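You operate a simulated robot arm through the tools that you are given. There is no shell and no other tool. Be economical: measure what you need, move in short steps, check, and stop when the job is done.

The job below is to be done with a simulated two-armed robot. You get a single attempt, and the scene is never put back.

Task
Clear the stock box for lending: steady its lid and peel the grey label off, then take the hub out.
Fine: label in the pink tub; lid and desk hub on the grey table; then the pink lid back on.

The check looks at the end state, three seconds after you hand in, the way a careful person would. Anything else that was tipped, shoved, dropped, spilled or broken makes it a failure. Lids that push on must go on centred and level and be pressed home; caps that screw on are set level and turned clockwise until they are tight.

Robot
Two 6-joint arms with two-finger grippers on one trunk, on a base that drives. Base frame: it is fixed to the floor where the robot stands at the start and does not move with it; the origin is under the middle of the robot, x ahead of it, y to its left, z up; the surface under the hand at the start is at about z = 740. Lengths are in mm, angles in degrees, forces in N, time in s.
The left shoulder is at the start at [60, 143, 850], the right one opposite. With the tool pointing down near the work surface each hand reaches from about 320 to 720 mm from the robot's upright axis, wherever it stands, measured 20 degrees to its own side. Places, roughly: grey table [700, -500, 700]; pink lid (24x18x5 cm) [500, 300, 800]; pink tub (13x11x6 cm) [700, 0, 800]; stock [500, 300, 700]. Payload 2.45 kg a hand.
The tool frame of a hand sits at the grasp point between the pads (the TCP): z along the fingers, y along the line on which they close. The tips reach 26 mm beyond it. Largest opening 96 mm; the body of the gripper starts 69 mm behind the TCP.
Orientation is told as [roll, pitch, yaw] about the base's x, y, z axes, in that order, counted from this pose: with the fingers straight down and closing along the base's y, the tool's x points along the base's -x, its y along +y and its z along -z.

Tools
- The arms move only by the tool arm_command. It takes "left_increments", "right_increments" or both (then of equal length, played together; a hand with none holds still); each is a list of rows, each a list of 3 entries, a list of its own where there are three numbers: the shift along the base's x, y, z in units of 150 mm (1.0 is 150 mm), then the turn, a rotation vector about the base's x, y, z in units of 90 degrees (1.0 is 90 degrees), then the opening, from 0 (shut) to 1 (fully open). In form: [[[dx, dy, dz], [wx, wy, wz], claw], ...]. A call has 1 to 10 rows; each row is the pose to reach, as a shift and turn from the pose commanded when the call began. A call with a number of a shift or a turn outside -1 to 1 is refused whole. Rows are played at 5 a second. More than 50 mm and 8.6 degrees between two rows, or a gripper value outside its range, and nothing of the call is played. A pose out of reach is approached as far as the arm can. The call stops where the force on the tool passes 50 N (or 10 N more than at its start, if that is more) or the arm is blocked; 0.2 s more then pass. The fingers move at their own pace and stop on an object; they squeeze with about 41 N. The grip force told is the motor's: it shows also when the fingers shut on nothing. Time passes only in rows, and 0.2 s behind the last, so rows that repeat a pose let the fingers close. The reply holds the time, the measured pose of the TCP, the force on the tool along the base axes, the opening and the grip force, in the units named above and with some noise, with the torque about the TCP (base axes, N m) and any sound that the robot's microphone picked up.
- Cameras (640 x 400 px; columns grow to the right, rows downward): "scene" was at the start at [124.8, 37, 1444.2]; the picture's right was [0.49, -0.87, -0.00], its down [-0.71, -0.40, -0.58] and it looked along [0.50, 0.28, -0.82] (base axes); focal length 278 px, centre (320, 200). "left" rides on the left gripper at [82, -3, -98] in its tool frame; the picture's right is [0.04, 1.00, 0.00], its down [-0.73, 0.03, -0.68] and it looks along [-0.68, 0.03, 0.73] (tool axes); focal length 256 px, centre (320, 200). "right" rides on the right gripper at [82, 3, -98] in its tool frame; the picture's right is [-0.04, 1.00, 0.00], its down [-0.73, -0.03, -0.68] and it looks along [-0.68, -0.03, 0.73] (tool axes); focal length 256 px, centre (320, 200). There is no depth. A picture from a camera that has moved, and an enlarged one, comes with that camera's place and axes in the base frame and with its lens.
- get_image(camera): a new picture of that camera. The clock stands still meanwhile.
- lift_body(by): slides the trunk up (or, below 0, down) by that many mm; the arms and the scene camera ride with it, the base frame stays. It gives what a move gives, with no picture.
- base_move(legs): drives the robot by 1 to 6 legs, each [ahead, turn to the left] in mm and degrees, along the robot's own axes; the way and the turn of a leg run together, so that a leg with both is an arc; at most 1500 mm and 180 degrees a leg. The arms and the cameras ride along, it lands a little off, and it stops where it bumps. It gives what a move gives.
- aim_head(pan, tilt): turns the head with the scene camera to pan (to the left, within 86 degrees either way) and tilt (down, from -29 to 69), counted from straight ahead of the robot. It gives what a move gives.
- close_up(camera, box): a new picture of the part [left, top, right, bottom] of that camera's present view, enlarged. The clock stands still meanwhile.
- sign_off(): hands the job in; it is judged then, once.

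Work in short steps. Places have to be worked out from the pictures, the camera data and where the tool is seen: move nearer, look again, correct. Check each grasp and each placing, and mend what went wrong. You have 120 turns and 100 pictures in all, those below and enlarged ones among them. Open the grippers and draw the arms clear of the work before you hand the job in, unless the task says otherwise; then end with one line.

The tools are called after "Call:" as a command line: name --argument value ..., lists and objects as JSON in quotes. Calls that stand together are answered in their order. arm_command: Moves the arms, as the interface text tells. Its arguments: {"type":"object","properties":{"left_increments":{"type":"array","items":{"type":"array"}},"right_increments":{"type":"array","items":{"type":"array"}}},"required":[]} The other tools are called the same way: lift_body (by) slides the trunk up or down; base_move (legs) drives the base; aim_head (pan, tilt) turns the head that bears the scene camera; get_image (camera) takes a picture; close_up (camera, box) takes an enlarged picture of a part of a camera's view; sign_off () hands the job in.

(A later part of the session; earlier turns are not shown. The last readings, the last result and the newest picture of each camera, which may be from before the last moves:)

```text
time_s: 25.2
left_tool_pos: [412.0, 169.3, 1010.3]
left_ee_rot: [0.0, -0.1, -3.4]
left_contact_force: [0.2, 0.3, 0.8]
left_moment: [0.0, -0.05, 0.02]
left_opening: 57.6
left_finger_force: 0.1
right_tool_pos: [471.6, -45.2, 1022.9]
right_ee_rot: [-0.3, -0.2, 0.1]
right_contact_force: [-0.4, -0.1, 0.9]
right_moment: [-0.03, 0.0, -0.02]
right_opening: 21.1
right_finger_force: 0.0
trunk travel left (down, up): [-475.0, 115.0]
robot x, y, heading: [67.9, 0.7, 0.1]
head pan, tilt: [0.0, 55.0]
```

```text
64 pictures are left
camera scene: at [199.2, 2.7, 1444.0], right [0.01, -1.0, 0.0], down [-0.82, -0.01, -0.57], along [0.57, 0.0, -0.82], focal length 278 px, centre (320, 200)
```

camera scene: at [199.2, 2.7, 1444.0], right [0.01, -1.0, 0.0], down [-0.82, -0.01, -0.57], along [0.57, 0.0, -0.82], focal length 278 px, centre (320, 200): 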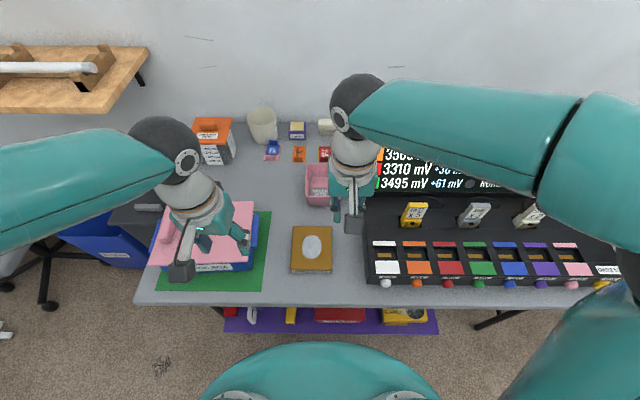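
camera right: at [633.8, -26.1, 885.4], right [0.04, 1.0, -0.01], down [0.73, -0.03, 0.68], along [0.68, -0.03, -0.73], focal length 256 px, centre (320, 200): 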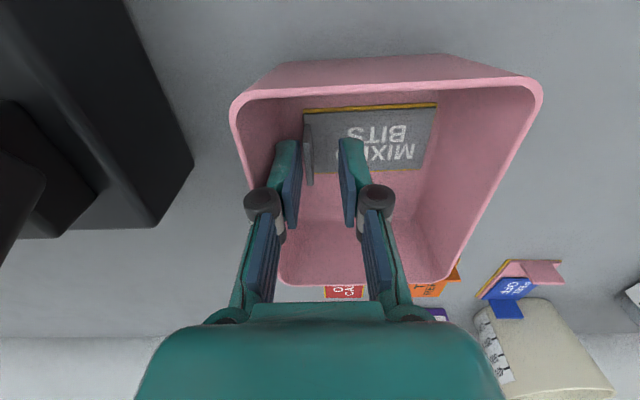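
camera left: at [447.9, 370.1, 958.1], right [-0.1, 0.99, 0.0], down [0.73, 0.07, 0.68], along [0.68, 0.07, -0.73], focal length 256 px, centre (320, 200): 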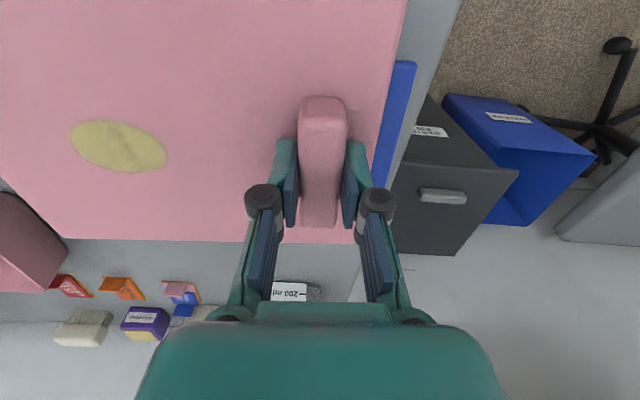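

The label lies in the tub. Before planning where the robot should stand for the lid, I look down to see the gap between base and table.

Call:
aim_head --pan 0 --tilt 69

Call:
get_image --camera "scene"

```text
time_s: 25.9
left_tool_pos: [413.3, 170.4, 1008.8]
left_ee_rot: [0.0, 0.0, -3.4]
left_contact_force: [0.7, -0.4, -0.1]
left_moment: [0.0, -0.01, -0.02]
left_opening: 57.6
left_finger_force: 0.1
right_tool_pos: [474.9, -46.5, 1021.5]
right_ee_rot: [-0.2, -0.1, 0.1]
right_contact_force: [-0.9, 0.4, -0.5]
right_moment: [-0.02, 0.02, -0.03]
right_opening: 20.9
right_finger_force: 0.1
trunk travel left (down, up): [-475.0, 115.0]
robot x, y, heading: [66.2, 0.2, 0.5]
head pan, tilt: [0.0, 68.8]
```

```text
63 pictures are left
camera scene: at [184.7, 2.6, 1428.4], right [0.01, -1.0, 0.0], down [-0.93, -0.01, -0.36], along [0.36, 0.0, -0.93], focal length 278 px, centre (320, 200)
```

scene: 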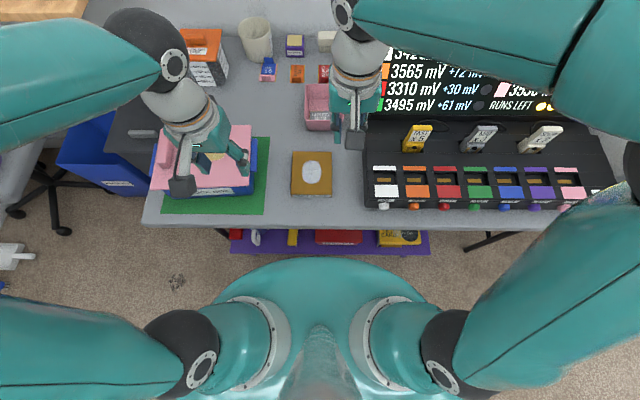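

Table edge is about x=379, leaving little room ahead, so I will stand further left instead, around (66, 220). I back off, turn, advance diagonally, then turn back.

Call:
base_move --legs '[[-220, 0], [0, 45], [311, 0], [0, -38]]'

Call:
aim_head --pan 0 --tilt 55

Call:
get_image --camera "scene"

```text
time_s: 33.7
left_tool_pos: [388.2, 430.8, 1009.9]
left_ee_rot: [0.0, 0.0, 3.8]
left_contact_force: [-0.2, 0.6, 0.0]
left_moment: [0.01, 0.0, 0.02]
left_opening: 57.7
left_finger_force: 0.0
right_tool_pos: [475.8, 227.4, 1020.5]
right_ee_rot: [-0.3, -0.1, 7.2]
right_contact_force: [-0.8, 0.4, -0.9]
right_moment: [-0.02, 0.02, 0.0]
right_opening: 21.2
right_finger_force: 0.1
trunk travel left (down, up): [-475.0, 115.0]
robot x, y, heading: [64.3, 232.3, 7.5]
head pan, tilt: [0.0, 68.8]
```

```text
time_s: 34.5
left_tool_pos: [388.7, 432.3, 1009.8]
left_ee_rot: [-0.2, 0.0, 3.8]
left_contact_force: [-0.1, -0.1, 0.4]
left_moment: [-0.01, -0.03, 0.0]
left_opening: 57.6
left_finger_force: 0.2
right_tool_pos: [475.6, 228.1, 1020.4]
right_ee_rot: [-0.4, 0.0, 7.2]
right_contact_force: [-0.1, 0.4, 0.2]
right_moment: [0.0, -0.02, 0.0]
right_opening: 21.1
right_finger_force: 0.1
trunk travel left (down, up): [-475.0, 115.0]
robot x, y, heading: [65.4, 236.0, 7.4]
head pan, tilt: [0.0, 55.0]
```

```text
62 pictures are left
camera scene: at [197.1, 251.6, 1443.7], right [0.13, -0.99, 0.0], down [-0.81, -0.11, -0.57], along [0.57, 0.07, -0.82], focal length 278 px, centre (320, 200)
```

scene: 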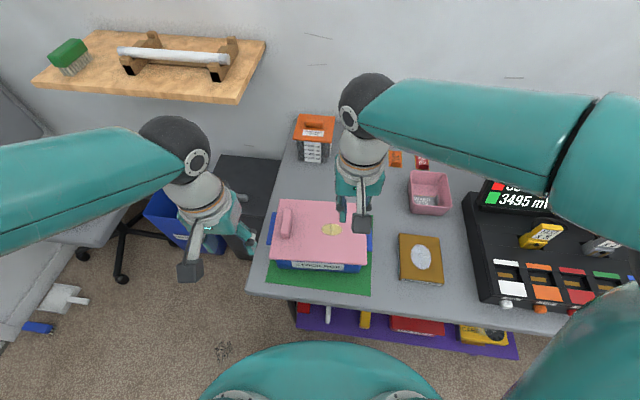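

Good stance. The left hand goes over the handle again while the right hand moves aside.

Call:
arm_command --left_increments '[[[0.25, -0.09, -0.1], [0, 0, 0], 0.6], [[0.5, -0.18, -0.25], [0, 0, 0], 0.6], [[0.75, -0.27, -0.4], [0, 0, 0], 0.6], [[0.945, -0.358, -0.58], [0, 0, 0], 0.6]]' --right_increments '[[[-0.15, -0.25, 0.0], [0, 0, 0], 0.6], [[-0.3, -0.5, 0], [0, 0, 0], 0.6], [[-0.45, -0.75, 0], [0, 0, 0], 0.6], [[-0.6, -1.0, 0], [0, 0, 0], 0.6]]'

Call:
get_image --camera "left"

```text
time_s: 35.5
left_tool_pos: [530.6, 376.1, 923.7]
left_ee_rot: [-0.1, 0.0, 3.7]
left_contact_force: [-0.2, 0.2, 0.2]
left_moment: [0.02, -0.01, 0.0]
left_opening: 57.4
left_finger_force: 0.2
right_tool_pos: [386.4, 76.3, 1020.3]
right_ee_rot: [-0.3, -0.1, 7.2]
right_contact_force: [0.0, -0.1, 0.9]
right_moment: [0.0, 0.03, 0.01]
right_opening: 57.5
right_finger_force: 0.0
trunk travel left (down, up): [-475.0, 115.0]
robot x, y, heading: [63.6, 233.1, 7.5]
head pan, tilt: [0.0, 55.0]
```

```text
61 pictures are left
camera left: at [449.8, 367.6, 1020.4], right [-0.11, 0.99, 0.0], down [0.73, 0.08, 0.68], along [0.68, 0.07, -0.73], focal length 256 px, centre (320, 200)
```

left: 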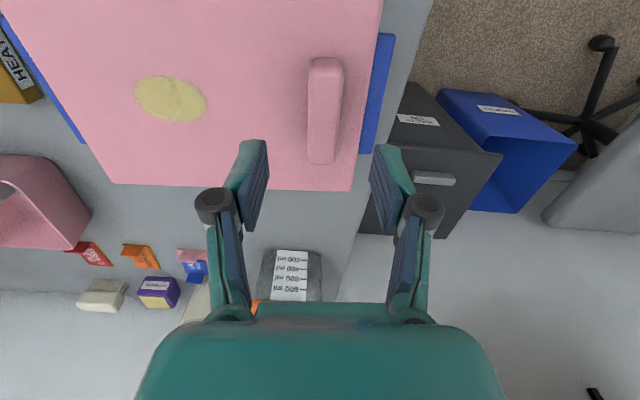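

Aligned. I descend and grip the handle.

Call:
arm_command --left_increments '[[[0, 0.015, -0.15], [0, 0, 0], 0.6], [[0, 0.015, -0.3], [0, 0, 0], 0.6], [[0, 0.015, -0.44], [0, 0, 0], 0.6], [[0, 0.015, -0.44], [0, 0, 0], 0.1], [[0, 0.015, -0.44], [0, 0, 0], 0.0], [[0, 0.015, -0.44], [0, 0, 0], 0.0]]'

Call:
arm_command --left_increments '[[[0, 0, 0.02], [0, 0, 0], 0.0], [[0, 0, 0.05], [0, 0, 0], 0.0], [[0, 0, 0.08], [0, 0, 0], 0.0], [[0, 0, 0.12], [0, 0, 0], 0.0]]'

Call:
get_image --camera "left"

Call:
close_up --camera "scene" --box '[220, 150, 420, 310]'

```text
time_s: 36.9
left_tool_pos: [530.0, 380.7, 856.0]
left_ee_rot: [0.0, 0.0, 3.9]
left_contact_force: [-0.3, 0.3, -0.3]
left_moment: [-0.02, -0.01, -0.03]
left_opening: 21.2
left_finger_force: 41.3
right_tool_pos: [386.7, 77.0, 1020.3]
right_ee_rot: [-0.4, -0.1, 7.2]
right_contact_force: [-0.2, -0.2, -0.4]
right_moment: [0.01, 0.03, -0.03]
right_opening: 57.6
right_finger_force: 0.0
trunk travel left (down, up): [-475.0, 115.0]
robot x, y, heading: [66.8, 234.4, 7.4]
head pan, tilt: [0.0, 55.0]
```

```text
time_s: 37.9
left_tool_pos: [529.6, 380.0, 874.2]
left_ee_rot: [-0.1, -0.1, 3.8]
left_contact_force: [0.4, 0.6, 0.8]
left_moment: [0.04, 0.02, 0.04]
left_opening: 21.1
left_finger_force: 40.5
right_tool_pos: [385.7, 76.6, 1021.1]
right_ee_rot: [-0.3, -0.1, 7.2]
right_contact_force: [0.3, -0.2, 0.2]
right_moment: [0.02, -0.01, 0.02]
right_opening: 57.7
right_finger_force: 0.0
trunk travel left (down, up): [-475.0, 115.0]
robot x, y, heading: [66.5, 233.6, 7.6]
head pan, tilt: [0.0, 55.0]
```

```text
60 pictures are left
camera left: at [448.8, 372.0, 972.0], right [-0.11, 0.99, 0.0], down [0.73, 0.08, 0.68], along [0.68, 0.07, -0.73], focal length 256 px, centre (320, 200)
```

left: 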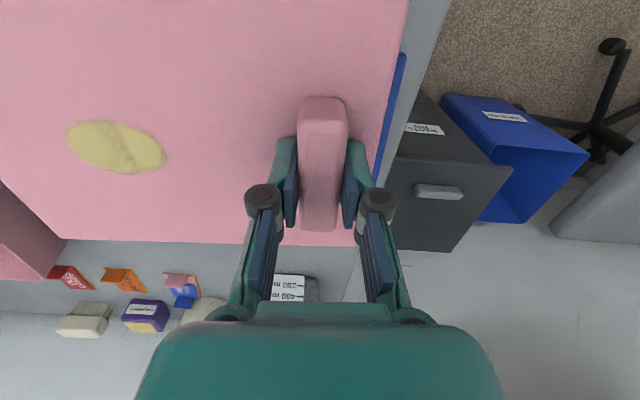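

```text
2.50 times, centred on (320, 230) of scene
camera zoom: at [197.2, 251.0, 1443.8], right [0.13, -0.99, 0.0], down [-0.81, -0.11, -0.57], along [0.57, 0.07, -0.82], focal length 694 px, centre (320, 125)
```

zoom: 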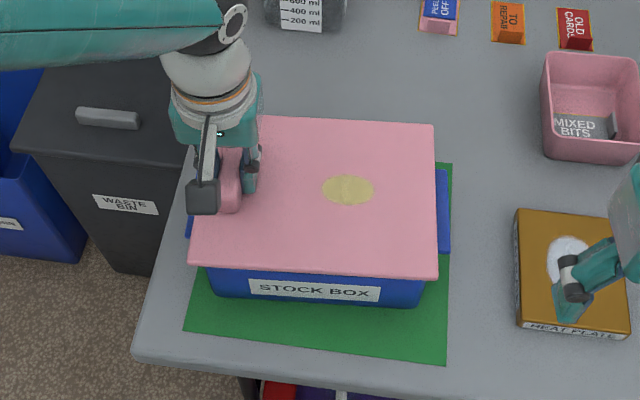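

The lid comes off level and easily; its home is at TCP (530, 380.7, 856), yaw 3.9. The table behind the box is free for x 650–840, so I lift higher and carry the lid there.

Call:
arm_command --left_increments '[[[0, 0, 0.2], [0, 0, 0], 0.0], [[0, 0, 0.4], [0, 0, 0], 0.0], [[0.2, 0, 0.5], [0, 0, 0], 0.0], [[0.45, 0, 0.5], [0, 0, 0], 0.0], [[0.7, 0, 0.5], [0, 0, 0], 0.0], [[0.95, 0, 0.45], [0, 0, 0], 0.0]]'

Call:
get_image --camera "scene"

```text
time_s: 39.2
left_tool_pos: [674.7, 380.2, 940.8]
left_ee_rot: [0.0, 0.1, 3.8]
left_contact_force: [-0.5, -0.4, -1.0]
left_moment: [0.07, 0.04, 0.01]
left_opening: 21.0
left_finger_force: 41.1
right_tool_pos: [386.5, 76.7, 1020.4]
right_ee_rot: [-0.3, 0.0, 7.2]
right_contact_force: [-0.2, -0.3, -0.2]
right_moment: [0.03, 0.01, -0.03]
right_opening: 57.8
right_finger_force: 0.1
trunk travel left (down, up): [-475.0, 115.0]
robot x, y, heading: [63.2, 232.2, 7.3]
head pan, tilt: [0.0, 55.0]
```

```text
58 pictures are left
camera scene: at [199.1, 251.1, 1443.5], right [0.13, -0.99, 0.0], down [-0.81, -0.11, -0.57], along [0.57, 0.07, -0.82], focal length 278 px, centre (320, 200)
```

scene: 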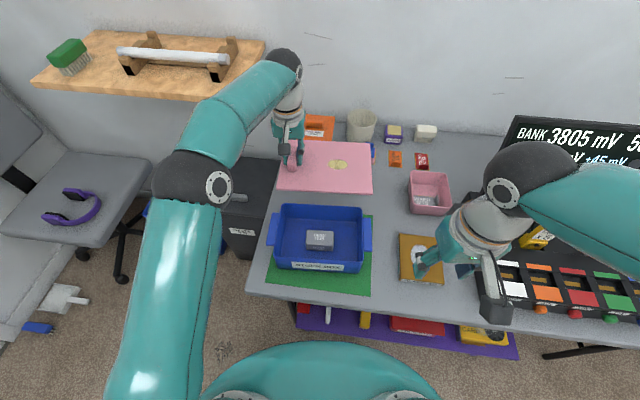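

The hub is a small grey block inside the blue box. I bring the lid on to x≈735 and down toward the table.

Call:
arm_command --left_increments '[[[0.15, 0, -0.05], [0, 0, 0], 0.0], [[0.3, 0, -0.15], [0, 0, 0], 0.0], [[0.4, 0, -0.35], [0, 0, 0], 0.0], [[0.41, 0, -0.6], [0, 0, 0], 0.0], [[0.41, 0, -0.8], [0, 0, 0], 0.0]]'

Call:
close_up --camera "scene" --box '[240, 100, 440, 225]'

Call:
get_image --camera "left"

```text
time_s: 40.5
left_tool_pos: [717.1, 380.8, 831.2]
left_ee_rot: [0.0, 0.0, 3.9]
left_contact_force: [-0.7, -0.3, -1.1]
left_moment: [0.11, -0.02, -0.01]
left_opening: 20.8
left_finger_force: 40.7
left hand out of reach, approached as far as the arm can: row 2, 3, 4, 5
right_tool_pos: [386.8, 76.5, 1021.4]
right_ee_rot: [-0.3, -0.1, 7.2]
right_contact_force: [1.2, -0.2, -1.2]
right_moment: [0.03, -0.01, 0.01]
right_opening: 57.7
right_finger_force: 0.0
trunk travel left (down, up): [-475.0, 115.0]
robot x, y, heading: [67.3, 227.3, 7.3]
head pan, tilt: [0.0, 55.0]
```

```text
3.20 times, centred on (340, 162) of scene
camera zoom: at [198.1, 250.4, 1443.7], right [0.13, -0.99, 0.0], down [-0.81, -0.11, -0.57], along [0.57, 0.08, -0.82], focal length 889 px, centre (256, 320)
```

zoom: 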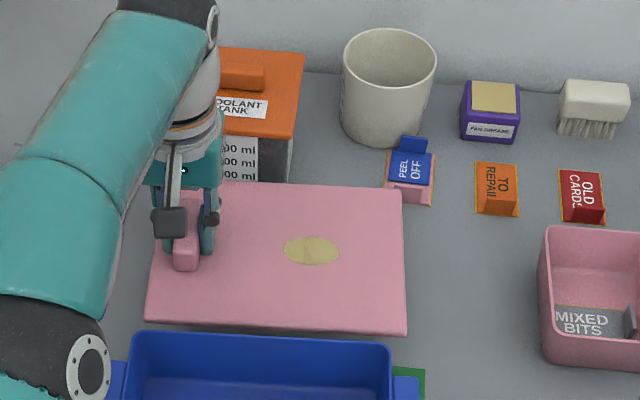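

```text
56 pictures are left
camera left: at [637.3, 372.1, 928.2], right [-0.11, 0.99, 0.0], down [0.73, 0.08, 0.68], along [0.68, 0.07, -0.73], focal length 256 px, centre (320, 200)
```

left: 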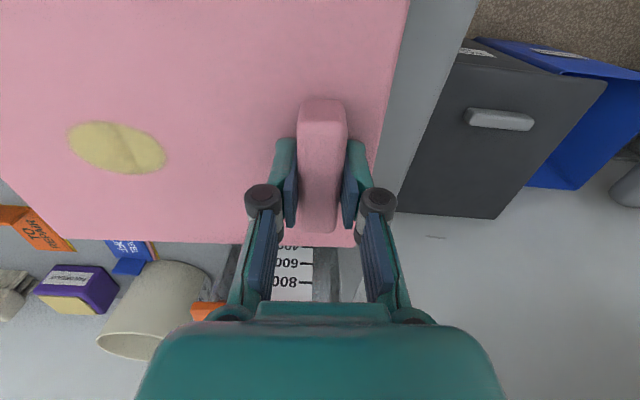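

The lid clears the box by about 22 mm and the jar behind it. I lower in small steps until it touches the table.

Call:
arm_command --left_increments '[[[-0.08, 0, -0.07], [0, 0, 0], 0.0], [[-0.08, 0, -0.14], [0, 0, 0], 0.0], [[-0.08, 0, -0.2], [0, 0, 0], 0.0], [[-0.08, 0, -0.24], [0, 0, 0], 0.0]]'

Call:
close_up --camera "scene" --box '[240, 100, 440, 225]'

```text
time_s: 41.5
left_tool_pos: [705.3, 382.0, 794.9]
left_ee_rot: [0.0, 0.0, 3.8]
left_contact_force: [-0.4, 0.6, -1.1]
left_moment: [0.09, 0.01, 0.0]
left_opening: 20.9
left_finger_force: 40.4
right_tool_pos: [387.4, 76.2, 1021.0]
right_ee_rot: [-0.3, -0.2, 7.1]
right_contact_force: [0.0, 0.0, -0.4]
right_moment: [0.0, -0.01, 0.02]
right_opening: 57.4
right_finger_force: 0.0
trunk travel left (down, up): [-475.0, 115.0]
robot x, y, heading: [63.1, 232.3, 7.6]
head pan, tilt: [0.0, 55.0]
```

```text
3.20 times, centred on (340, 162) of scene
camera zoom: at [197.8, 251.2, 1443.7], right [0.13, -0.99, 0.0], down [-0.81, -0.11, -0.57], along [0.57, 0.07, -0.82], focal length 889 px, centre (256, 320)
```

zoom: 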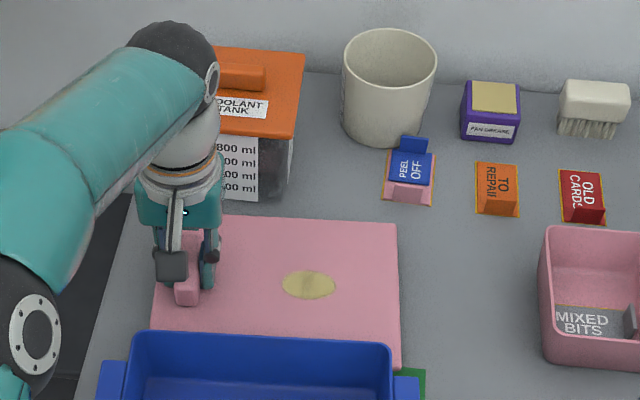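

The lid drifted near the box rim, so I move it forward 12 mm and then lower gently to contact.

Call:
arm_command --left_increments '[[[0.08, 0, 0], [0, 0, 0], 0.0], [[0.08, 0, -0.03], [0, 0, 0], 0.0], [[0.08, 0, -0.06], [0, 0, 0], 0.0], [[0.08, 0, -0.08], [0, 0, 0], 0.0]]'

```text
time_s: 42.5
left_tool_pos: [717.1, 380.4, 785.2]
left_ee_rot: [0.0, -0.1, 3.8]
left_contact_force: [0.7, 0.0, 7.7]
left_moment: [-0.02, 0.37, -0.03]
left_opening: 21.0
left_finger_force: 41.3
right_tool_pos: [385.6, 77.1, 1020.3]
right_ee_rot: [-0.4, 0.0, 7.2]
right_contact_force: [1.1, 0.0, 0.9]
right_moment: [0.01, -0.02, 0.0]
right_opening: 57.5
right_finger_force: 0.0
trunk travel left (down, up): [-475.0, 115.0]
robot x, y, heading: [63.6, 232.2, 7.4]
head pan, tilt: [0.0, 55.0]
```

Contact at 7.7 N: the lid rests on the table, so I keep light hold of it. Now the right hand moves over the open box to look at the hub.

Call:
arm_command --right_increments '[[[0.2, 0.22, 0], [0, 0, 0], 0.6], [[0.4, 0.44, 0], [0, 0, 0], 0.6], [[0.6, 0.66, -0.05], [0, 0, 0], 0.6], [[0.8, 0.88, -0.1], [0, 0, 0], 0.6], [[0.85, 1.0, -0.2], [0, 0, -0.03], 0.6], [[0.85, 1.0, -0.35], [0, 0, -0.04], 0.6]]'

Call:
get_image --camera "right"

Call:
close_up --camera "scene" --box '[240, 170, 440, 295]'

```text
time_s: 43.9
left_tool_pos: [716.9, 379.8, 784.2]
left_ee_rot: [0.1, -0.3, 3.8]
left_contact_force: [1.3, -1.0, 16.7]
left_moment: [0.0, 0.38, 0.0]
left_opening: 21.2
left_finger_force: 41.1
right_tool_pos: [513.4, 226.8, 969.2]
right_ee_rot: [-0.4, -0.2, 3.6]
right_contact_force: [1.0, 0.1, 0.0]
right_moment: [0.03, -0.01, 0.02]
right_opening: 57.8
right_finger_force: 0.0
trunk travel left (down, up): [-475.0, 115.0]
robot x, y, heading: [63.9, 231.4, 7.2]
head pan, tilt: [0.0, 55.0]
```

```text
54 pictures are left
camera right: at [430.8, 226.2, 1066.0], right [-0.02, 1.0, -0.01], down [0.73, 0.02, 0.68], along [0.68, 0.01, -0.73], focal length 256 px, centre (320, 200)
```

right: 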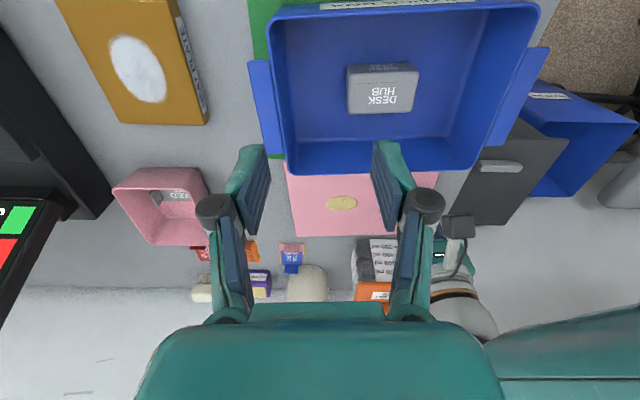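

```text
3.20 times, centred on (340, 232) of scene
camera zoom: at [195.9, 250.6, 1444.0], right [0.13, -0.99, 0.0], down [-0.81, -0.11, -0.57], along [0.57, 0.07, -0.82], focal length 889 px, centre (256, 96)
```

zoom: 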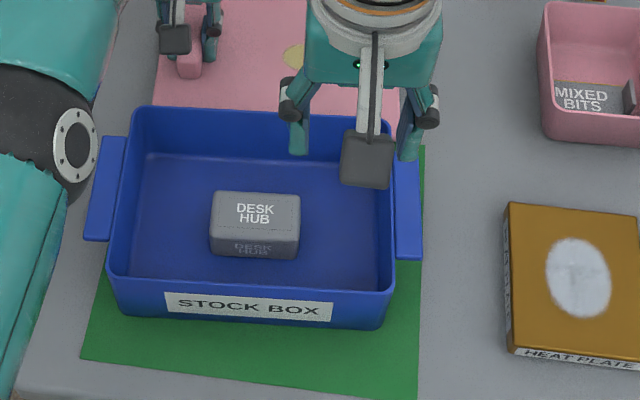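

The hub is about 43×71 mm, centred near (528, 290), top at about z=803. I open wide and move above it, easing off the left hand's push by 1.5 mm.

Call:
arm_command --right_increments '[[[0.05, 0.15, -0.1], [0, 0, 0], 1.0], [[0.1, 0.3, -0.2], [0, 0, 0], 1.0], [[0.1, 0.42, -0.35], [0.004, 0.002, 0.003], 1.0], [[0.1, 0.42, -0.46], [0.004, 0.002, 0.003], 1.0]]' --left_increments '[[[0, 0, 0.01], [0, 0, 0], 0.0], [[0, 0, 0.01], [0, 0, 0], 0.0], [[0, 0, 0.01], [0, 0, 0], 0.0], [[0, 0, 0.01], [0, 0, 0], 0.0]]'

Call:
get_image --camera "right"

```text
time_s: 44.9
left_tool_pos: [717.4, 380.6, 784.9]
left_ee_rot: [0.0, 0.0, 3.7]
left_contact_force: [0.8, -0.1, 7.0]
left_moment: [0.05, -0.65, -0.07]
left_opening: 21.1
left_finger_force: 41.3
right_tool_pos: [527.6, 288.9, 898.8]
right_ee_rot: [-0.1, 0.0, 3.9]
right_contact_force: [0.1, -0.5, 0.5]
right_moment: [0.0, 0.01, -0.02]
right_opening: 95.9
right_finger_force: 0.1
trunk travel left (down, up): [-475.0, 115.0]
robot x, y, heading: [63.4, 232.3, 7.5]
head pan, tilt: [0.0, 55.0]
```

```text
52 pictures are left
camera right: at [446.8, 287.9, 996.4], right [-0.03, 1.0, 0.0], down [0.73, 0.02, 0.68], along [0.68, 0.02, -0.73], focal length 256 px, centre (320, 200)
```

right: 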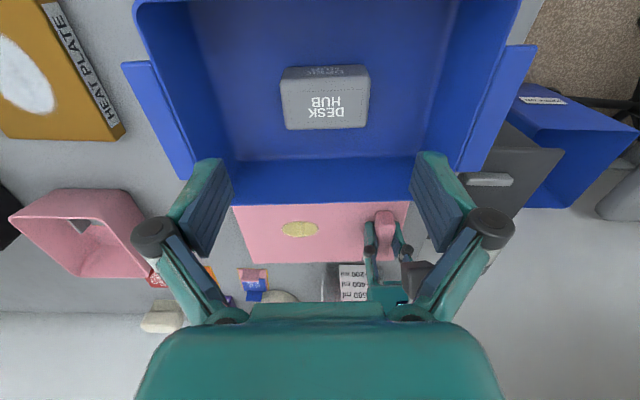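

The hub reads at y≈294. I correct by 5 mm and descend halfway, then check.

Call:
arm_command --right_increments '[[[0.01, 0.03, -0.15], [0, 0, 0], 1.0], [[0.01, 0.034, -0.3], [0, 0, 0], 1.0], [[0.01, 0.034, -0.4], [0, 0, 0], 1.0]]'

Call:
get_image --camera "right"

```text
time_s: 45.6
left_tool_pos: [717.4, 380.6, 784.0]
left_ee_rot: [-0.1, 0.0, 3.8]
left_contact_force: [0.2, 0.2, 5.3]
left_moment: [0.01, -0.52, 0.0]
left_opening: 21.2
left_finger_force: 41.8
right_tool_pos: [529.0, 294.5, 839.2]
right_ee_rot: [0.0, 0.0, 3.9]
right_contact_force: [-0.4, -0.1, -0.1]
right_moment: [0.05, 0.02, 0.02]
right_opening: 96.1
right_finger_force: 0.1
trunk travel left (down, up): [-475.0, 115.0]
robot x, y, heading: [68.6, 232.3, 7.6]
head pan, tilt: [0.0, 55.0]
```

```text
51 pictures are left
camera right: at [448.4, 292.9, 937.2], right [-0.03, 1.0, 0.0], down [0.73, 0.02, 0.68], along [0.68, 0.02, -0.73], focal length 256 px, centre (320, 200)
```

right: 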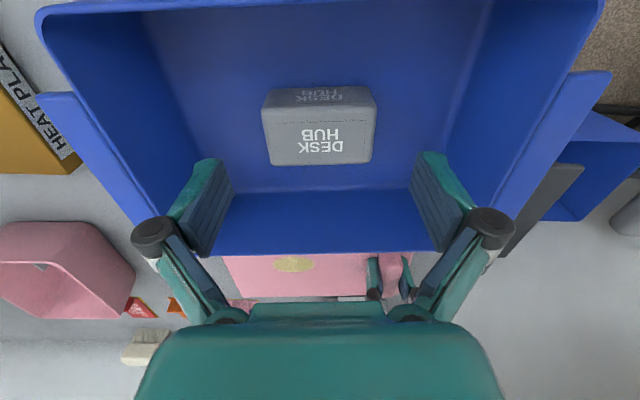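

The hub top is lower than I thought, about z≈782, with x≈534. I shift 5 mm and descend to TCP z≈782.

Call:
arm_command --right_increments '[[[0.03, 0, -0.12], [0, 0, 0], 1.0], [[0.03, 0, -0.24], [0, 0, 0], 1.0], [[0.03, 0, -0.38], [0, 0, 0], 1.0]]'

Call:
get_image --camera "right"

```text
time_s: 46.5
left_tool_pos: [716.2, 380.6, 783.2]
left_ee_rot: [0.1, 0.1, 3.8]
left_contact_force: [-0.8, -0.6, 5.3]
left_moment: [0.0, -0.09, -0.04]
left_opening: 21.3
left_finger_force: 41.2
right_tool_pos: [533.4, 295.5, 783.6]
right_ee_rot: [0.1, 0.1, 3.9]
right_contact_force: [-0.3, 0.4, -0.2]
right_moment: [-0.03, 0.01, -0.01]
right_opening: 95.7
right_finger_force: 0.1
trunk travel left (down, up): [-475.0, 115.0]
robot x, y, heading: [60.3, 234.0, 7.6]
head pan, tilt: [0.0, 55.0]
```

```text
50 pictures are left
camera right: at [452.8, 292.7, 880.9], right [-0.03, 1.0, 0.0], down [0.73, 0.02, 0.68], along [0.68, 0.02, -0.73], focal length 256 px, centre (320, 200)
```

right: 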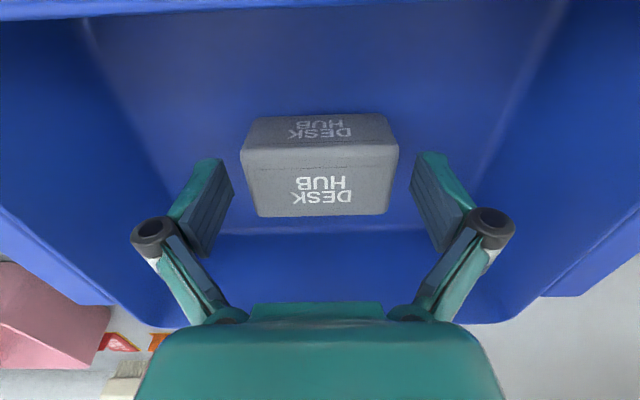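

The hub lies between the fingers. I lower 6 mm more and close.

Call:
arm_command --right_increments '[[[0, 0, -0.04], [0, 0, 0], 1.0], [[0, 0, -0.04], [0, 0, 0], 0.5], [[0, 0, -0.04], [0, 0, 0], 0.5], [[0, 0, -0.04], [0, 0, 0], 0.5]]'

Call:
arm_command --right_increments '[[[0, 0, 0.1], [0, 0, 0], 0.5], [[0, 0, 0.3], [0, 0, 0], 0.5], [[0, 0, 0.55], [0, 0, 0], 0.5], [[0, 0, 0.75], [0, 0, 0], 0.5]]'

Call:
get_image --camera "right"

```text
time_s: 47.5
left_tool_pos: [716.8, 380.7, 784.0]
left_ee_rot: [0.0, 0.1, 3.8]
left_contact_force: [-0.2, -0.1, 4.2]
left_moment: [0.01, 0.01, -0.02]
left_opening: 21.2
left_finger_force: 41.0
right_tool_pos: [533.7, 294.0, 778.0]
right_ee_rot: [0.0, 0.0, 3.9]
right_contact_force: [1.0, -0.5, 0.1]
right_moment: [0.06, 0.0, 0.01]
right_opening: 74.0
right_finger_force: 40.8
trunk travel left (down, up): [-475.0, 115.0]
robot x, y, heading: [63.5, 234.2, 7.5]
head pan, tilt: [0.0, 55.0]
```

```text
time_s: 48.5
left_tool_pos: [717.3, 380.1, 783.1]
left_ee_rot: [-0.1, 0.0, 3.9]
left_contact_force: [-2.2, 0.7, 5.9]
left_moment: [0.0, -0.03, 0.0]
left_opening: 21.2
left_finger_force: 40.6
right_tool_pos: [533.5, 294.4, 890.2]
right_ee_rot: [0.0, 0.1, 4.0]
right_contact_force: [0.2, 0.1, -0.7]
right_moment: [0.0, -0.04, 0.01]
right_opening: 74.1
right_finger_force: 41.1
trunk travel left (down, up): [-475.0, 115.0]
robot x, y, heading: [68.6, 233.2, 7.5]
head pan, tilt: [0.0, 55.0]
```

```text
49 pictures are left
camera right: at [452.7, 292.8, 988.0], right [-0.03, 1.0, 0.0], down [0.73, 0.02, 0.68], along [0.68, 0.02, -0.73], focal length 256 px, centre (320, 200)
```

right: 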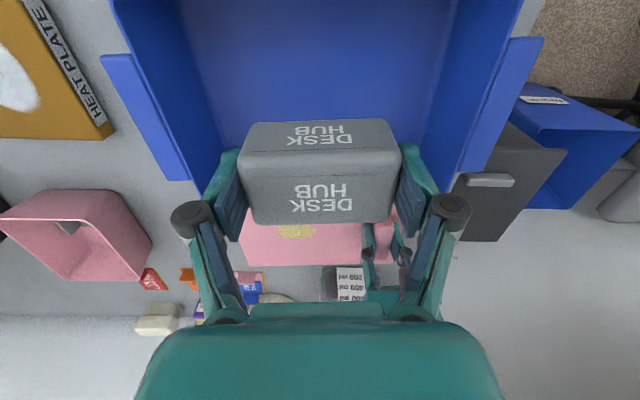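

Hub held (74 mm) and clear of the box. The free spot is the table at about (715, 118), between lid and tub; I carry the hub there.

Call:
arm_command --right_increments '[[[0, -0.25, 0.15], [0, 0, 0], 0.5], [[0.05, -0.5, 0.2], [0, 0, -0.01], 0.5], [[0.25, -0.7, 0.2], [0, 0, -0.02], 0.5], [[0.5, -0.85, 0.2], [0, 0, -0.03], 0.5], [[0.75, -0.98, 0.2], [0, 0, -0.044], 0.5], [[1.0, -1.0, 0.2], [0, 0, -0.044], 0.5]]'

Call:
get_image --camera "right"

Call:
get_image --camera "scene"

```text
time_s: 49.9
left_tool_pos: [716.9, 380.9, 784.5]
left_ee_rot: [0.0, -0.2, 3.9]
left_contact_force: [1.5, 0.1, 4.1]
left_moment: [-0.08, 0.29, 0.03]
left_opening: 21.2
left_finger_force: 40.8
right_tool_pos: [686.3, 144.3, 918.9]
right_ee_rot: [0.1, 0.2, 0.1]
right_contact_force: [-0.4, 0.0, -1.6]
right_moment: [0.02, 0.0, 0.02]
right_opening: 74.1
right_finger_force: 41.1
trunk travel left (down, up): [-475.0, 115.0]
robot x, y, heading: [62.8, 228.4, 7.5]
head pan, tilt: [0.0, 55.0]
```

```text
48 pictures are left
camera right: at [604.4, 147.8, 1016.3], right [0.04, 1.0, 0.0], down [0.73, -0.03, 0.68], along [0.68, -0.03, -0.74], focal length 256 px, centre (320, 200)
```

right: 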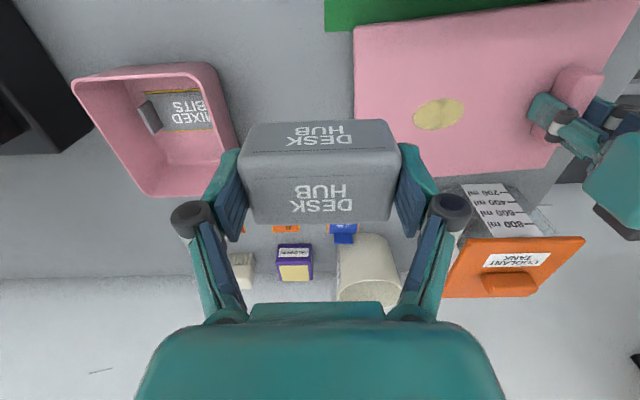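

```text
47 pictures are left
camera scene: at [197.9, 251.0, 1443.7], right [0.13, -0.99, 0.0], down [-0.81, -0.11, -0.57], along [0.57, 0.07, -0.82], focal length 278 px, centre (320, 200)
```

scene: 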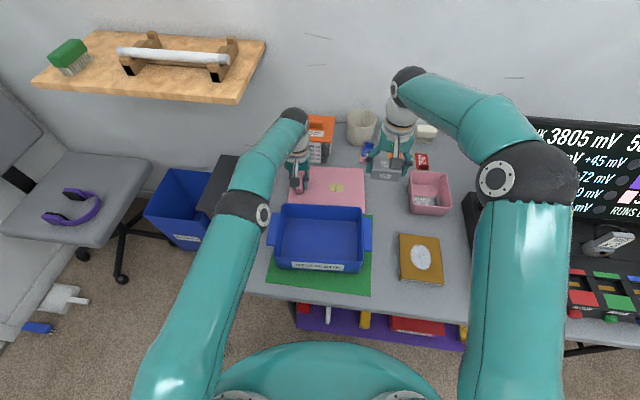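

The gap runs from y 60 (tub) to y 178 (lid). I centre at y=119 and lower to z≈800.

Call:
arm_command --right_increments '[[[0.1, -0.1, -0.15], [0, 0, 0], 0.5], [[0.17, -0.168, -0.35], [0, 0, 0], 0.5], [[0.17, -0.168, -0.6], [0, 0, 0], 0.5], [[0.17, -0.168, -0.79], [0, 0, 0], 0.5]]'

Call:
get_image --camera "right"

Call:
close_up --camera "scene" --box '[280, 100, 480, 225]'

```text
time_s: 50.9
left_tool_pos: [718.5, 380.5, 784.3]
left_ee_rot: [-0.1, 0.0, 3.8]
left_contact_force: [1.1, 0.0, 4.8]
left_moment: [0.04, 0.18, -0.01]
left_opening: 21.2
left_finger_force: 41.3
right_tool_pos: [710.4, 119.3, 800.1]
right_ee_rot: [-0.1, -0.1, -0.2]
right_contact_force: [-0.2, -0.6, 0.0]
right_moment: [-0.01, -0.04, 0.02]
right_opening: 73.8
right_finger_force: 41.1
trunk travel left (down, up): [-475.0, 115.0]
robot x, y, heading: [64.5, 232.8, 7.3]
head pan, tilt: [0.0, 55.0]
```

```text
46 pictures are left
camera right: at [629.7, 123.3, 897.4], right [0.04, 1.0, 0.0], down [0.73, -0.03, 0.68], along [0.68, -0.03, -0.73], focal length 256 px, centre (320, 200)
```

right: 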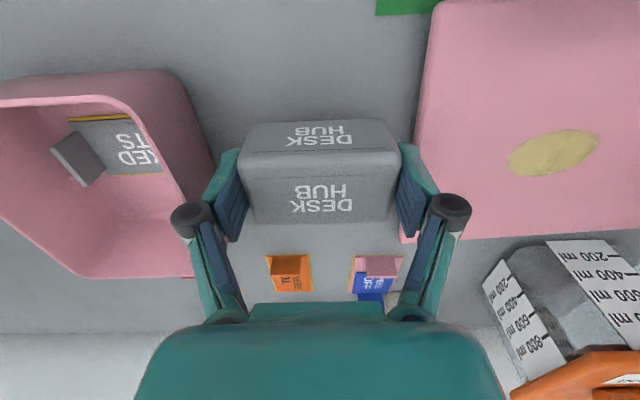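

```text
3.20 times, centred on (380, 162) of scene
camera zoom: at [197.6, 251.0, 1443.8], right [0.13, -0.99, 0.0], down [-0.81, -0.11, -0.57], along [0.57, 0.07, -0.82], focal length 889 px, centre (128, 320)
```

zoom: 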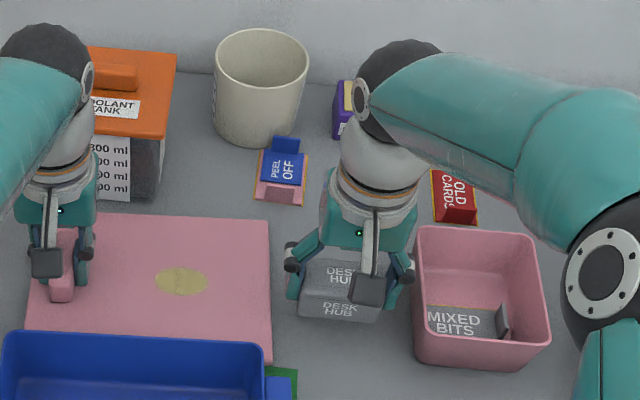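

Clear on both sides. I lower gently until the hub touches the table.

Call:
arm_command --right_increments '[[[0, 0, -0.08], [0, 0, 0], 0.5], [[0, 0, -0.13], [0, 0, 0], 0.5], [[0, 0, -0.16], [0, 0, 0], 0.5], [[0, 0, -0.18], [0, 0, 0], 0.5]]'

```text
time_s: 51.9
left_tool_pos: [717.9, 380.3, 784.0]
left_ee_rot: [0.0, 0.0, 3.8]
left_contact_force: [1.9, -0.3, 4.3]
left_moment: [0.03, 0.05, 0.02]
left_opening: 21.2
left_finger_force: 40.7
right_tool_pos: [710.2, 120.3, 773.3]
right_ee_rot: [0.0, 0.1, -0.1]
right_contact_force: [-1.7, 0.1, 1.1]
right_moment: [0.07, -0.01, 0.05]
right_opening: 74.2
right_finger_force: 41.4
trunk travel left (down, up): [-475.0, 115.0]
robot x, y, heading: [67.4, 231.8, 7.7]
head pan, tilt: [0.0, 55.0]
```

Not yet touching (1 N), so I continue down in 2 mm rows.

Call:
arm_command --right_increments '[[[0, 0, -0.013], [0, 0, 0], 0.5], [[0, 0, -0.027], [0, 0, 0], 0.5]]'

```text
time_s: 52.5
left_tool_pos: [715.2, 380.2, 785.0]
left_ee_rot: [0.0, 0.0, 3.8]
left_contact_force: [0.7, -0.6, -0.3]
left_moment: [0.09, 0.03, 0.01]
left_opening: 21.2
left_finger_force: 41.1
right_tool_pos: [708.6, 119.5, 774.2]
right_ee_rot: [0.1, -0.3, -0.1]
right_contact_force: [-3.5, -2.1, 21.9]
right_moment: [-0.04, 0.51, -0.02]
right_opening: 74.2
right_finger_force: 41.5
trunk travel left (down, up): [-475.0, 115.0]
robot x, y, heading: [64.6, 233.0, 7.5]
head pan, tilt: [0.0, 55.0]
```

Now in contact at 22 N. I open just enough to release and rise.

Call:
arm_command --right_increments '[[[0, 0, 0.013], [0, 0, 0], 0.5], [[0, 0, 0.013], [0, 0, 0], 0.87], [[0, 0, 0.013], [0, 0, 0], 0.87], [[0, 0, 0.1], [0, 0, 0], 0.87], [[0, 0, 0.3], [0, 0, 0], 0.87], [[0, 0, 0.6], [0, 0, 0], 0.87], [[-0.1, -0.05, 0.9], [0, 0, 0], 0.87]]'

Call:
get_image --camera "right"

```text
time_s: 54.0
left_tool_pos: [715.5, 381.2, 784.3]
left_ee_rot: [0.0, 0.0, 3.8]
left_contact_force: [-3.1, 0.7, 5.1]
left_moment: [-0.02, -0.32, -0.07]
left_opening: 21.1
left_finger_force: 40.9
right_tool_pos: [695.1, 112.2, 906.9]
right_ee_rot: [0.0, 0.2, 0.0]
right_contact_force: [-0.3, 0.2, -0.6]
right_moment: [0.02, 0.0, 0.0]
right_opening: 83.6
right_finger_force: 0.0
trunk travel left (down, up): [-475.0, 115.0]
robot x, y, heading: [63.1, 228.2, 7.2]
head pan, tilt: [0.0, 55.0]
```

```text
44 pictures are left
camera right: at [612.7, 116.9, 1003.4], right [0.04, 1.0, 0.0], down [0.73, -0.03, 0.68], along [0.68, -0.03, -0.74], focal length 256 px, centre (320, 200)
```

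right: 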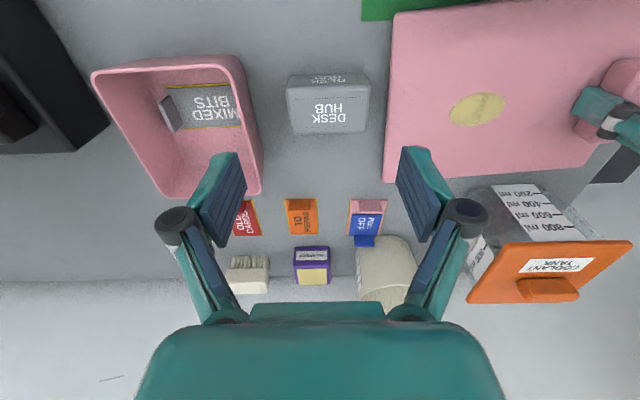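

The hub stands on the table. I retract the right hand and lift the lid back up.

Call:
arm_command --right_increments '[[[-0.25, 0, 0.15], [0, 0, 0], 0.6], [[-0.5, 0, 0.3], [0, 0, 0], 0.6], [[-0.75, -0.1, 0.45], [0, 0, 0], 0.6], [[-1.0, -0.2, 0.6], [0, 0, 0], 0.6]]' --left_increments '[[[0, 0, 0.1], [0, 0, 0], 0.0], [[0, 0, 0.3], [0, 0, 0], 0.0], [[0, 0, 0.6], [0, 0, 0], 0.0], [[0, 0, 0.9], [0, 0, 0], 0.0]]'

Call:
arm_command --left_increments '[[[-0.2, 0, 0.13], [0, 0, 0], 0.0], [[-0.45, 0, 0.13], [0, 0, 0], 0.0], [[-0.7, 0, 0.13], [0, 0, 0], 0.0], [[-0.95, 0, 0.13], [0, 0, 0], 0.0]]' --right_increments '[[[-0.2, -0.1, 0.1], [0, 0, 0], 0.6], [[-0.4, -0.2, 0.1], [0, 0, 0], 0.6], [[-0.6, -0.3, 0.1], [0, 0, 0], 0.6], [[-0.8, -0.4, 0.1], [0, 0, 0], 0.6]]'

Call:
get_image --camera "scene"

```text
time_s: 55.0
left_tool_pos: [702.0, 379.8, 918.3]
left_ee_rot: [0.1, 0.0, 3.8]
left_contact_force: [0.0, 0.3, -1.0]
left_moment: [0.07, -0.03, -0.03]
left_opening: 21.1
left_finger_force: 40.7
left hand out of reach, approached as far as the arm can: row 3, 4
right_tool_pos: [543.6, 82.5, 996.5]
right_ee_rot: [0.1, 0.0, -0.1]
right_contact_force: [-0.1, 0.2, 0.6]
right_moment: [0.02, 0.0, -0.01]
right_opening: 57.6
right_finger_force: 0.1
trunk travel left (down, up): [-475.0, 115.0]
robot x, y, heading: [61.9, 230.8, 7.6]
head pan, tilt: [0.0, 55.0]
```

```text
time_s: 56.0
left_tool_pos: [559.7, 379.8, 936.8]
left_ee_rot: [-0.1, -0.2, 3.8]
left_contact_force: [-0.2, 0.3, -0.7]
left_moment: [0.07, -0.01, 0.0]
left_opening: 20.9
left_finger_force: 41.1
right_tool_pos: [424.3, 22.0, 1010.0]
right_ee_rot: [-0.1, 0.0, -0.1]
right_contact_force: [-0.8, -0.8, 0.0]
right_moment: [0.0, 0.01, 0.04]
right_opening: 57.5
right_finger_force: 0.1
trunk travel left (down, up): [-475.0, 115.0]
robot x, y, heading: [64.3, 229.5, 7.5]
head pan, tilt: [0.0, 55.0]
```

```text
43 pictures are left
camera scene: at [196.1, 251.0, 1443.9], right [0.13, -0.99, 0.0], down [-0.81, -0.11, -0.57], along [0.57, 0.07, -0.82], focal length 278 px, centre (320, 200)
```

scene: 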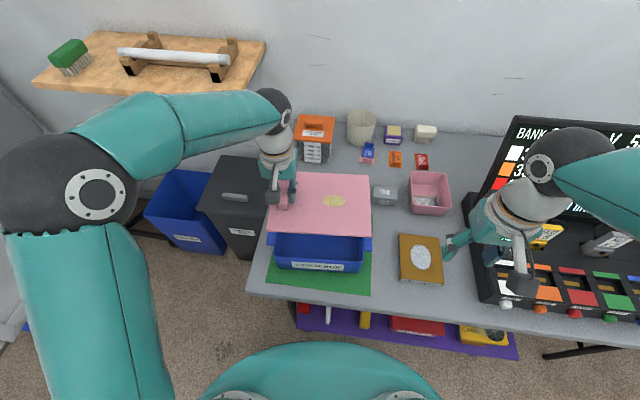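

I bring the lid over its home spot (530, 380.7) and lower to 12 mm above seating, then look.

Call:
arm_command --left_increments '[[[-0.15, 0.004, -0.05], [0, 0, 0], 0.0], [[-0.197, 0.005, -0.2], [0, 0, 0], 0.0], [[-0.197, 0.005, -0.35], [0, 0, 0], 0.0], [[-0.197, 0.005, -0.45], [0, 0, 0], 0.0]]'

Call:
get_image --camera "left"

Call:
close_up --camera "scene" --box '[220, 150, 420, 310]'

```text
time_s: 57.0
left_tool_pos: [531.2, 380.9, 869.2]
left_ee_rot: [0.0, 0.0, 3.8]
left_contact_force: [0.0, -0.6, -1.1]
left_moment: [0.07, 0.01, 0.0]
left_opening: 21.1
left_finger_force: 41.5
right_tool_pos: [424.6, 22.7, 1010.3]
right_ee_rot: [-0.1, 0.0, -0.1]
right_contact_force: [0.5, -0.2, -0.3]
right_moment: [-0.02, -0.01, -0.01]
right_opening: 57.5
right_finger_force: 0.0
trunk travel left (down, up): [-475.0, 115.0]
robot x, y, heading: [68.3, 231.0, 7.6]
head pan, tilt: [0.0, 55.0]
```

```text
42 pictures are left
camera left: at [450.1, 372.8, 965.6], right [-0.11, 0.99, 0.0], down [0.73, 0.08, 0.68], along [0.67, 0.07, -0.73], focal length 256 px, centre (320, 200)
```

left: 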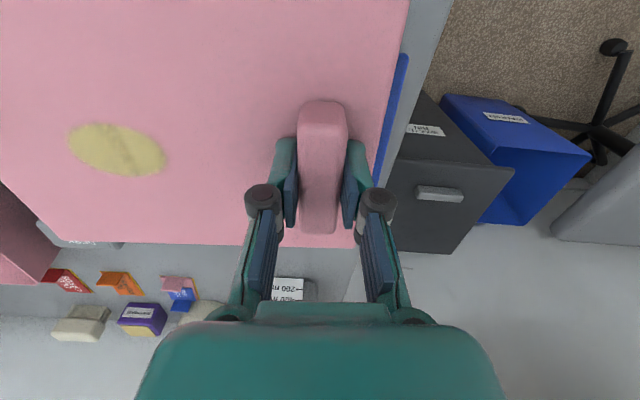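

```text
2.50 times, centred on (320, 230) of scene
camera zoom: at [197.9, 251.2, 1443.7], right [0.13, -0.99, 0.0], down [-0.81, -0.11, -0.57], along [0.57, 0.07, -0.82], focal length 694 px, centre (320, 125)
```

zoom: 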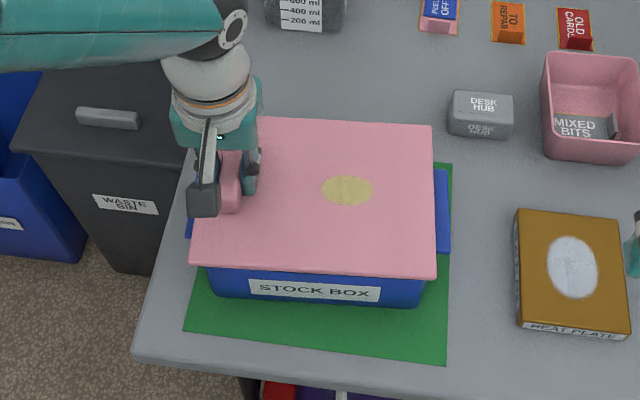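

Grasp almost unchanged, with the lid maybe 1–2 mm forward in the grip. I correct x by −2 mm and lower onto the box.

Call:
arm_command --left_increments '[[[-0.013, 0, -0.03], [0, 0, 0], 0.0], [[-0.013, 0, -0.06], [0, 0, 0], 0.0], [[-0.013, 0, -0.085], [0, 0, 0], 0.0], [[-0.013, 0, -0.1], [0, 0, 0], 0.0]]'

Call:
get_image --camera "left"

Call:
close_up --camera "scene" --box '[220, 150, 420, 310]'

```text
time_s: 58.0
left_tool_pos: [530.2, 381.7, 856.7]
left_ee_rot: [0.0, -0.2, 3.7]
left_contact_force: [1.2, 0.7, 17.6]
left_moment: [-0.03, 1.22, -0.11]
left_opening: 21.1
left_finger_force: 40.9
right_tool_pos: [424.2, 21.6, 1011.9]
right_ee_rot: [0.1, 0.0, -0.1]
right_contact_force: [0.1, -0.3, 0.4]
right_moment: [-0.01, -0.02, 0.0]
right_opening: 57.7
right_finger_force: 0.0
trunk travel left (down, up): [-475.0, 115.0]
robot x, y, heading: [63.2, 234.9, 7.5]
head pan, tilt: [0.0, 55.0]
```

```text
40 pictures are left
camera left: at [448.2, 372.3, 953.0], right [-0.11, 0.99, 0.0], down [0.73, 0.08, 0.68], along [0.68, 0.07, -0.73], focal length 256 px, centre (320, 200)
```

left: 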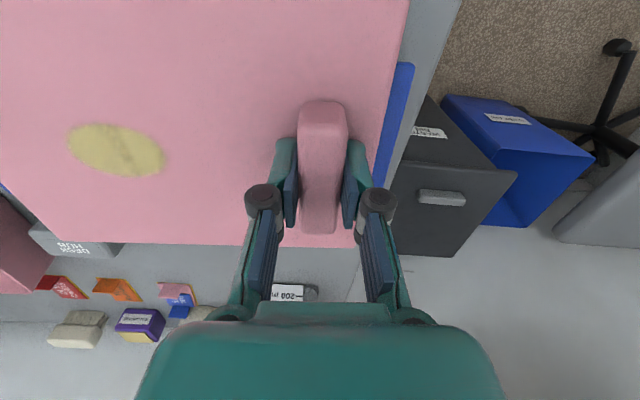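

```text
2.50 times, centred on (320, 230) of scene
camera zoom: at [196.0, 250.8, 1444.3], right [0.13, -0.99, 0.0], down [-0.81, -0.11, -0.57], along [0.57, 0.07, -0.82], focal length 694 px, centre (320, 125)
```

zoom: 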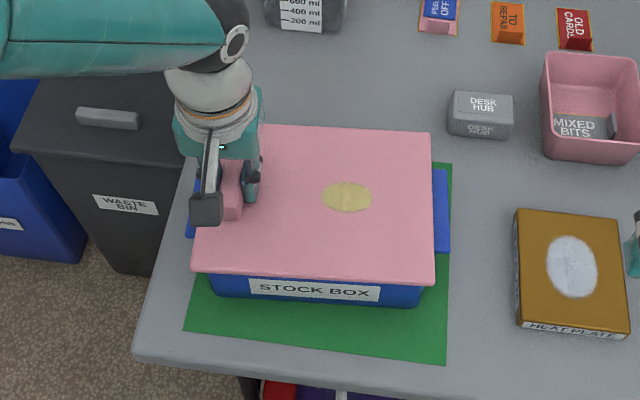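

Seated at the home height with 17.6 N. I release, rise to the earlier viewing pose and compare.

Call:
arm_command --left_increments '[[[0, 0, 0], [0, 0, 0], 0.6], [[0, 0, 0], [0, 0, 0], 0.6], [[0, 0, 0.15], [0, 0, 0], 0.6], [[0, -0.025, 0.3], [0, 0, 0], 0.6], [[0, -0.037, 0.447], [0, 0, 0], 0.6]]'

Call:
get_image --camera "left"

Call:
close_up --camera "scene" --box '[230, 180, 410, 300]'

```text
time_s: 59.2
left_tool_pos: [530.4, 374.9, 921.5]
left_ee_rot: [-0.1, 0.0, 3.8]
left_contact_force: [0.2, 0.0, -0.5]
left_moment: [0.0, -0.01, 0.01]
left_opening: 57.3
left_finger_force: 0.1
right_tool_pos: [424.2, 21.9, 1010.3]
right_ee_rot: [0.1, 0.0, -0.2]
right_contact_force: [0.3, 0.7, -0.7]
right_moment: [0.01, -0.02, 0.0]
right_opening: 57.7
right_finger_force: 0.1
trunk travel left (down, up): [-475.0, 115.0]
robot x, y, heading: [60.4, 230.0, 7.8]
head pan, tilt: [0.0, 55.0]
```

```text
38 pictures are left
camera left: at [448.9, 366.9, 1018.8], right [-0.11, 0.99, 0.0], down [0.73, 0.08, 0.68], along [0.68, 0.07, -0.73], focal length 256 px, centre (320, 200)
```

left: 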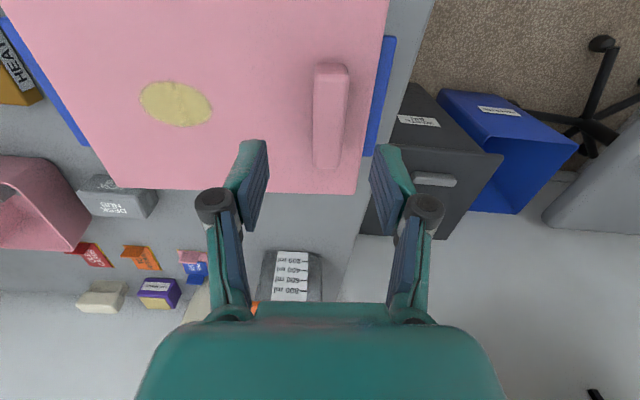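

```text
3.33 times, centred on (320, 240) of scene
camera zoom: at [196.8, 251.0, 1443.8], right [0.13, -0.99, 0.0], down [-0.81, -0.11, -0.57], along [0.57, 0.07, -0.82], focal length 926 px, centre (320, 67)
```

zoom: 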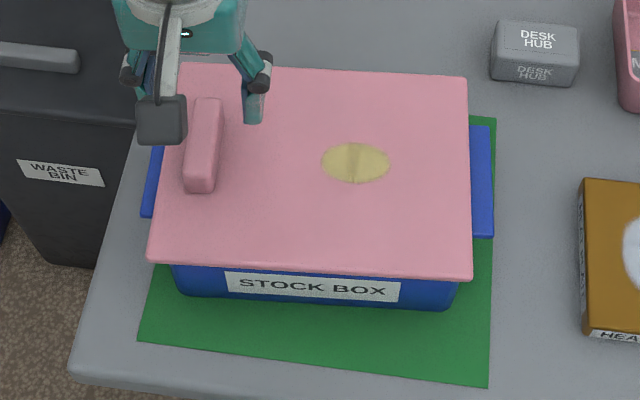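

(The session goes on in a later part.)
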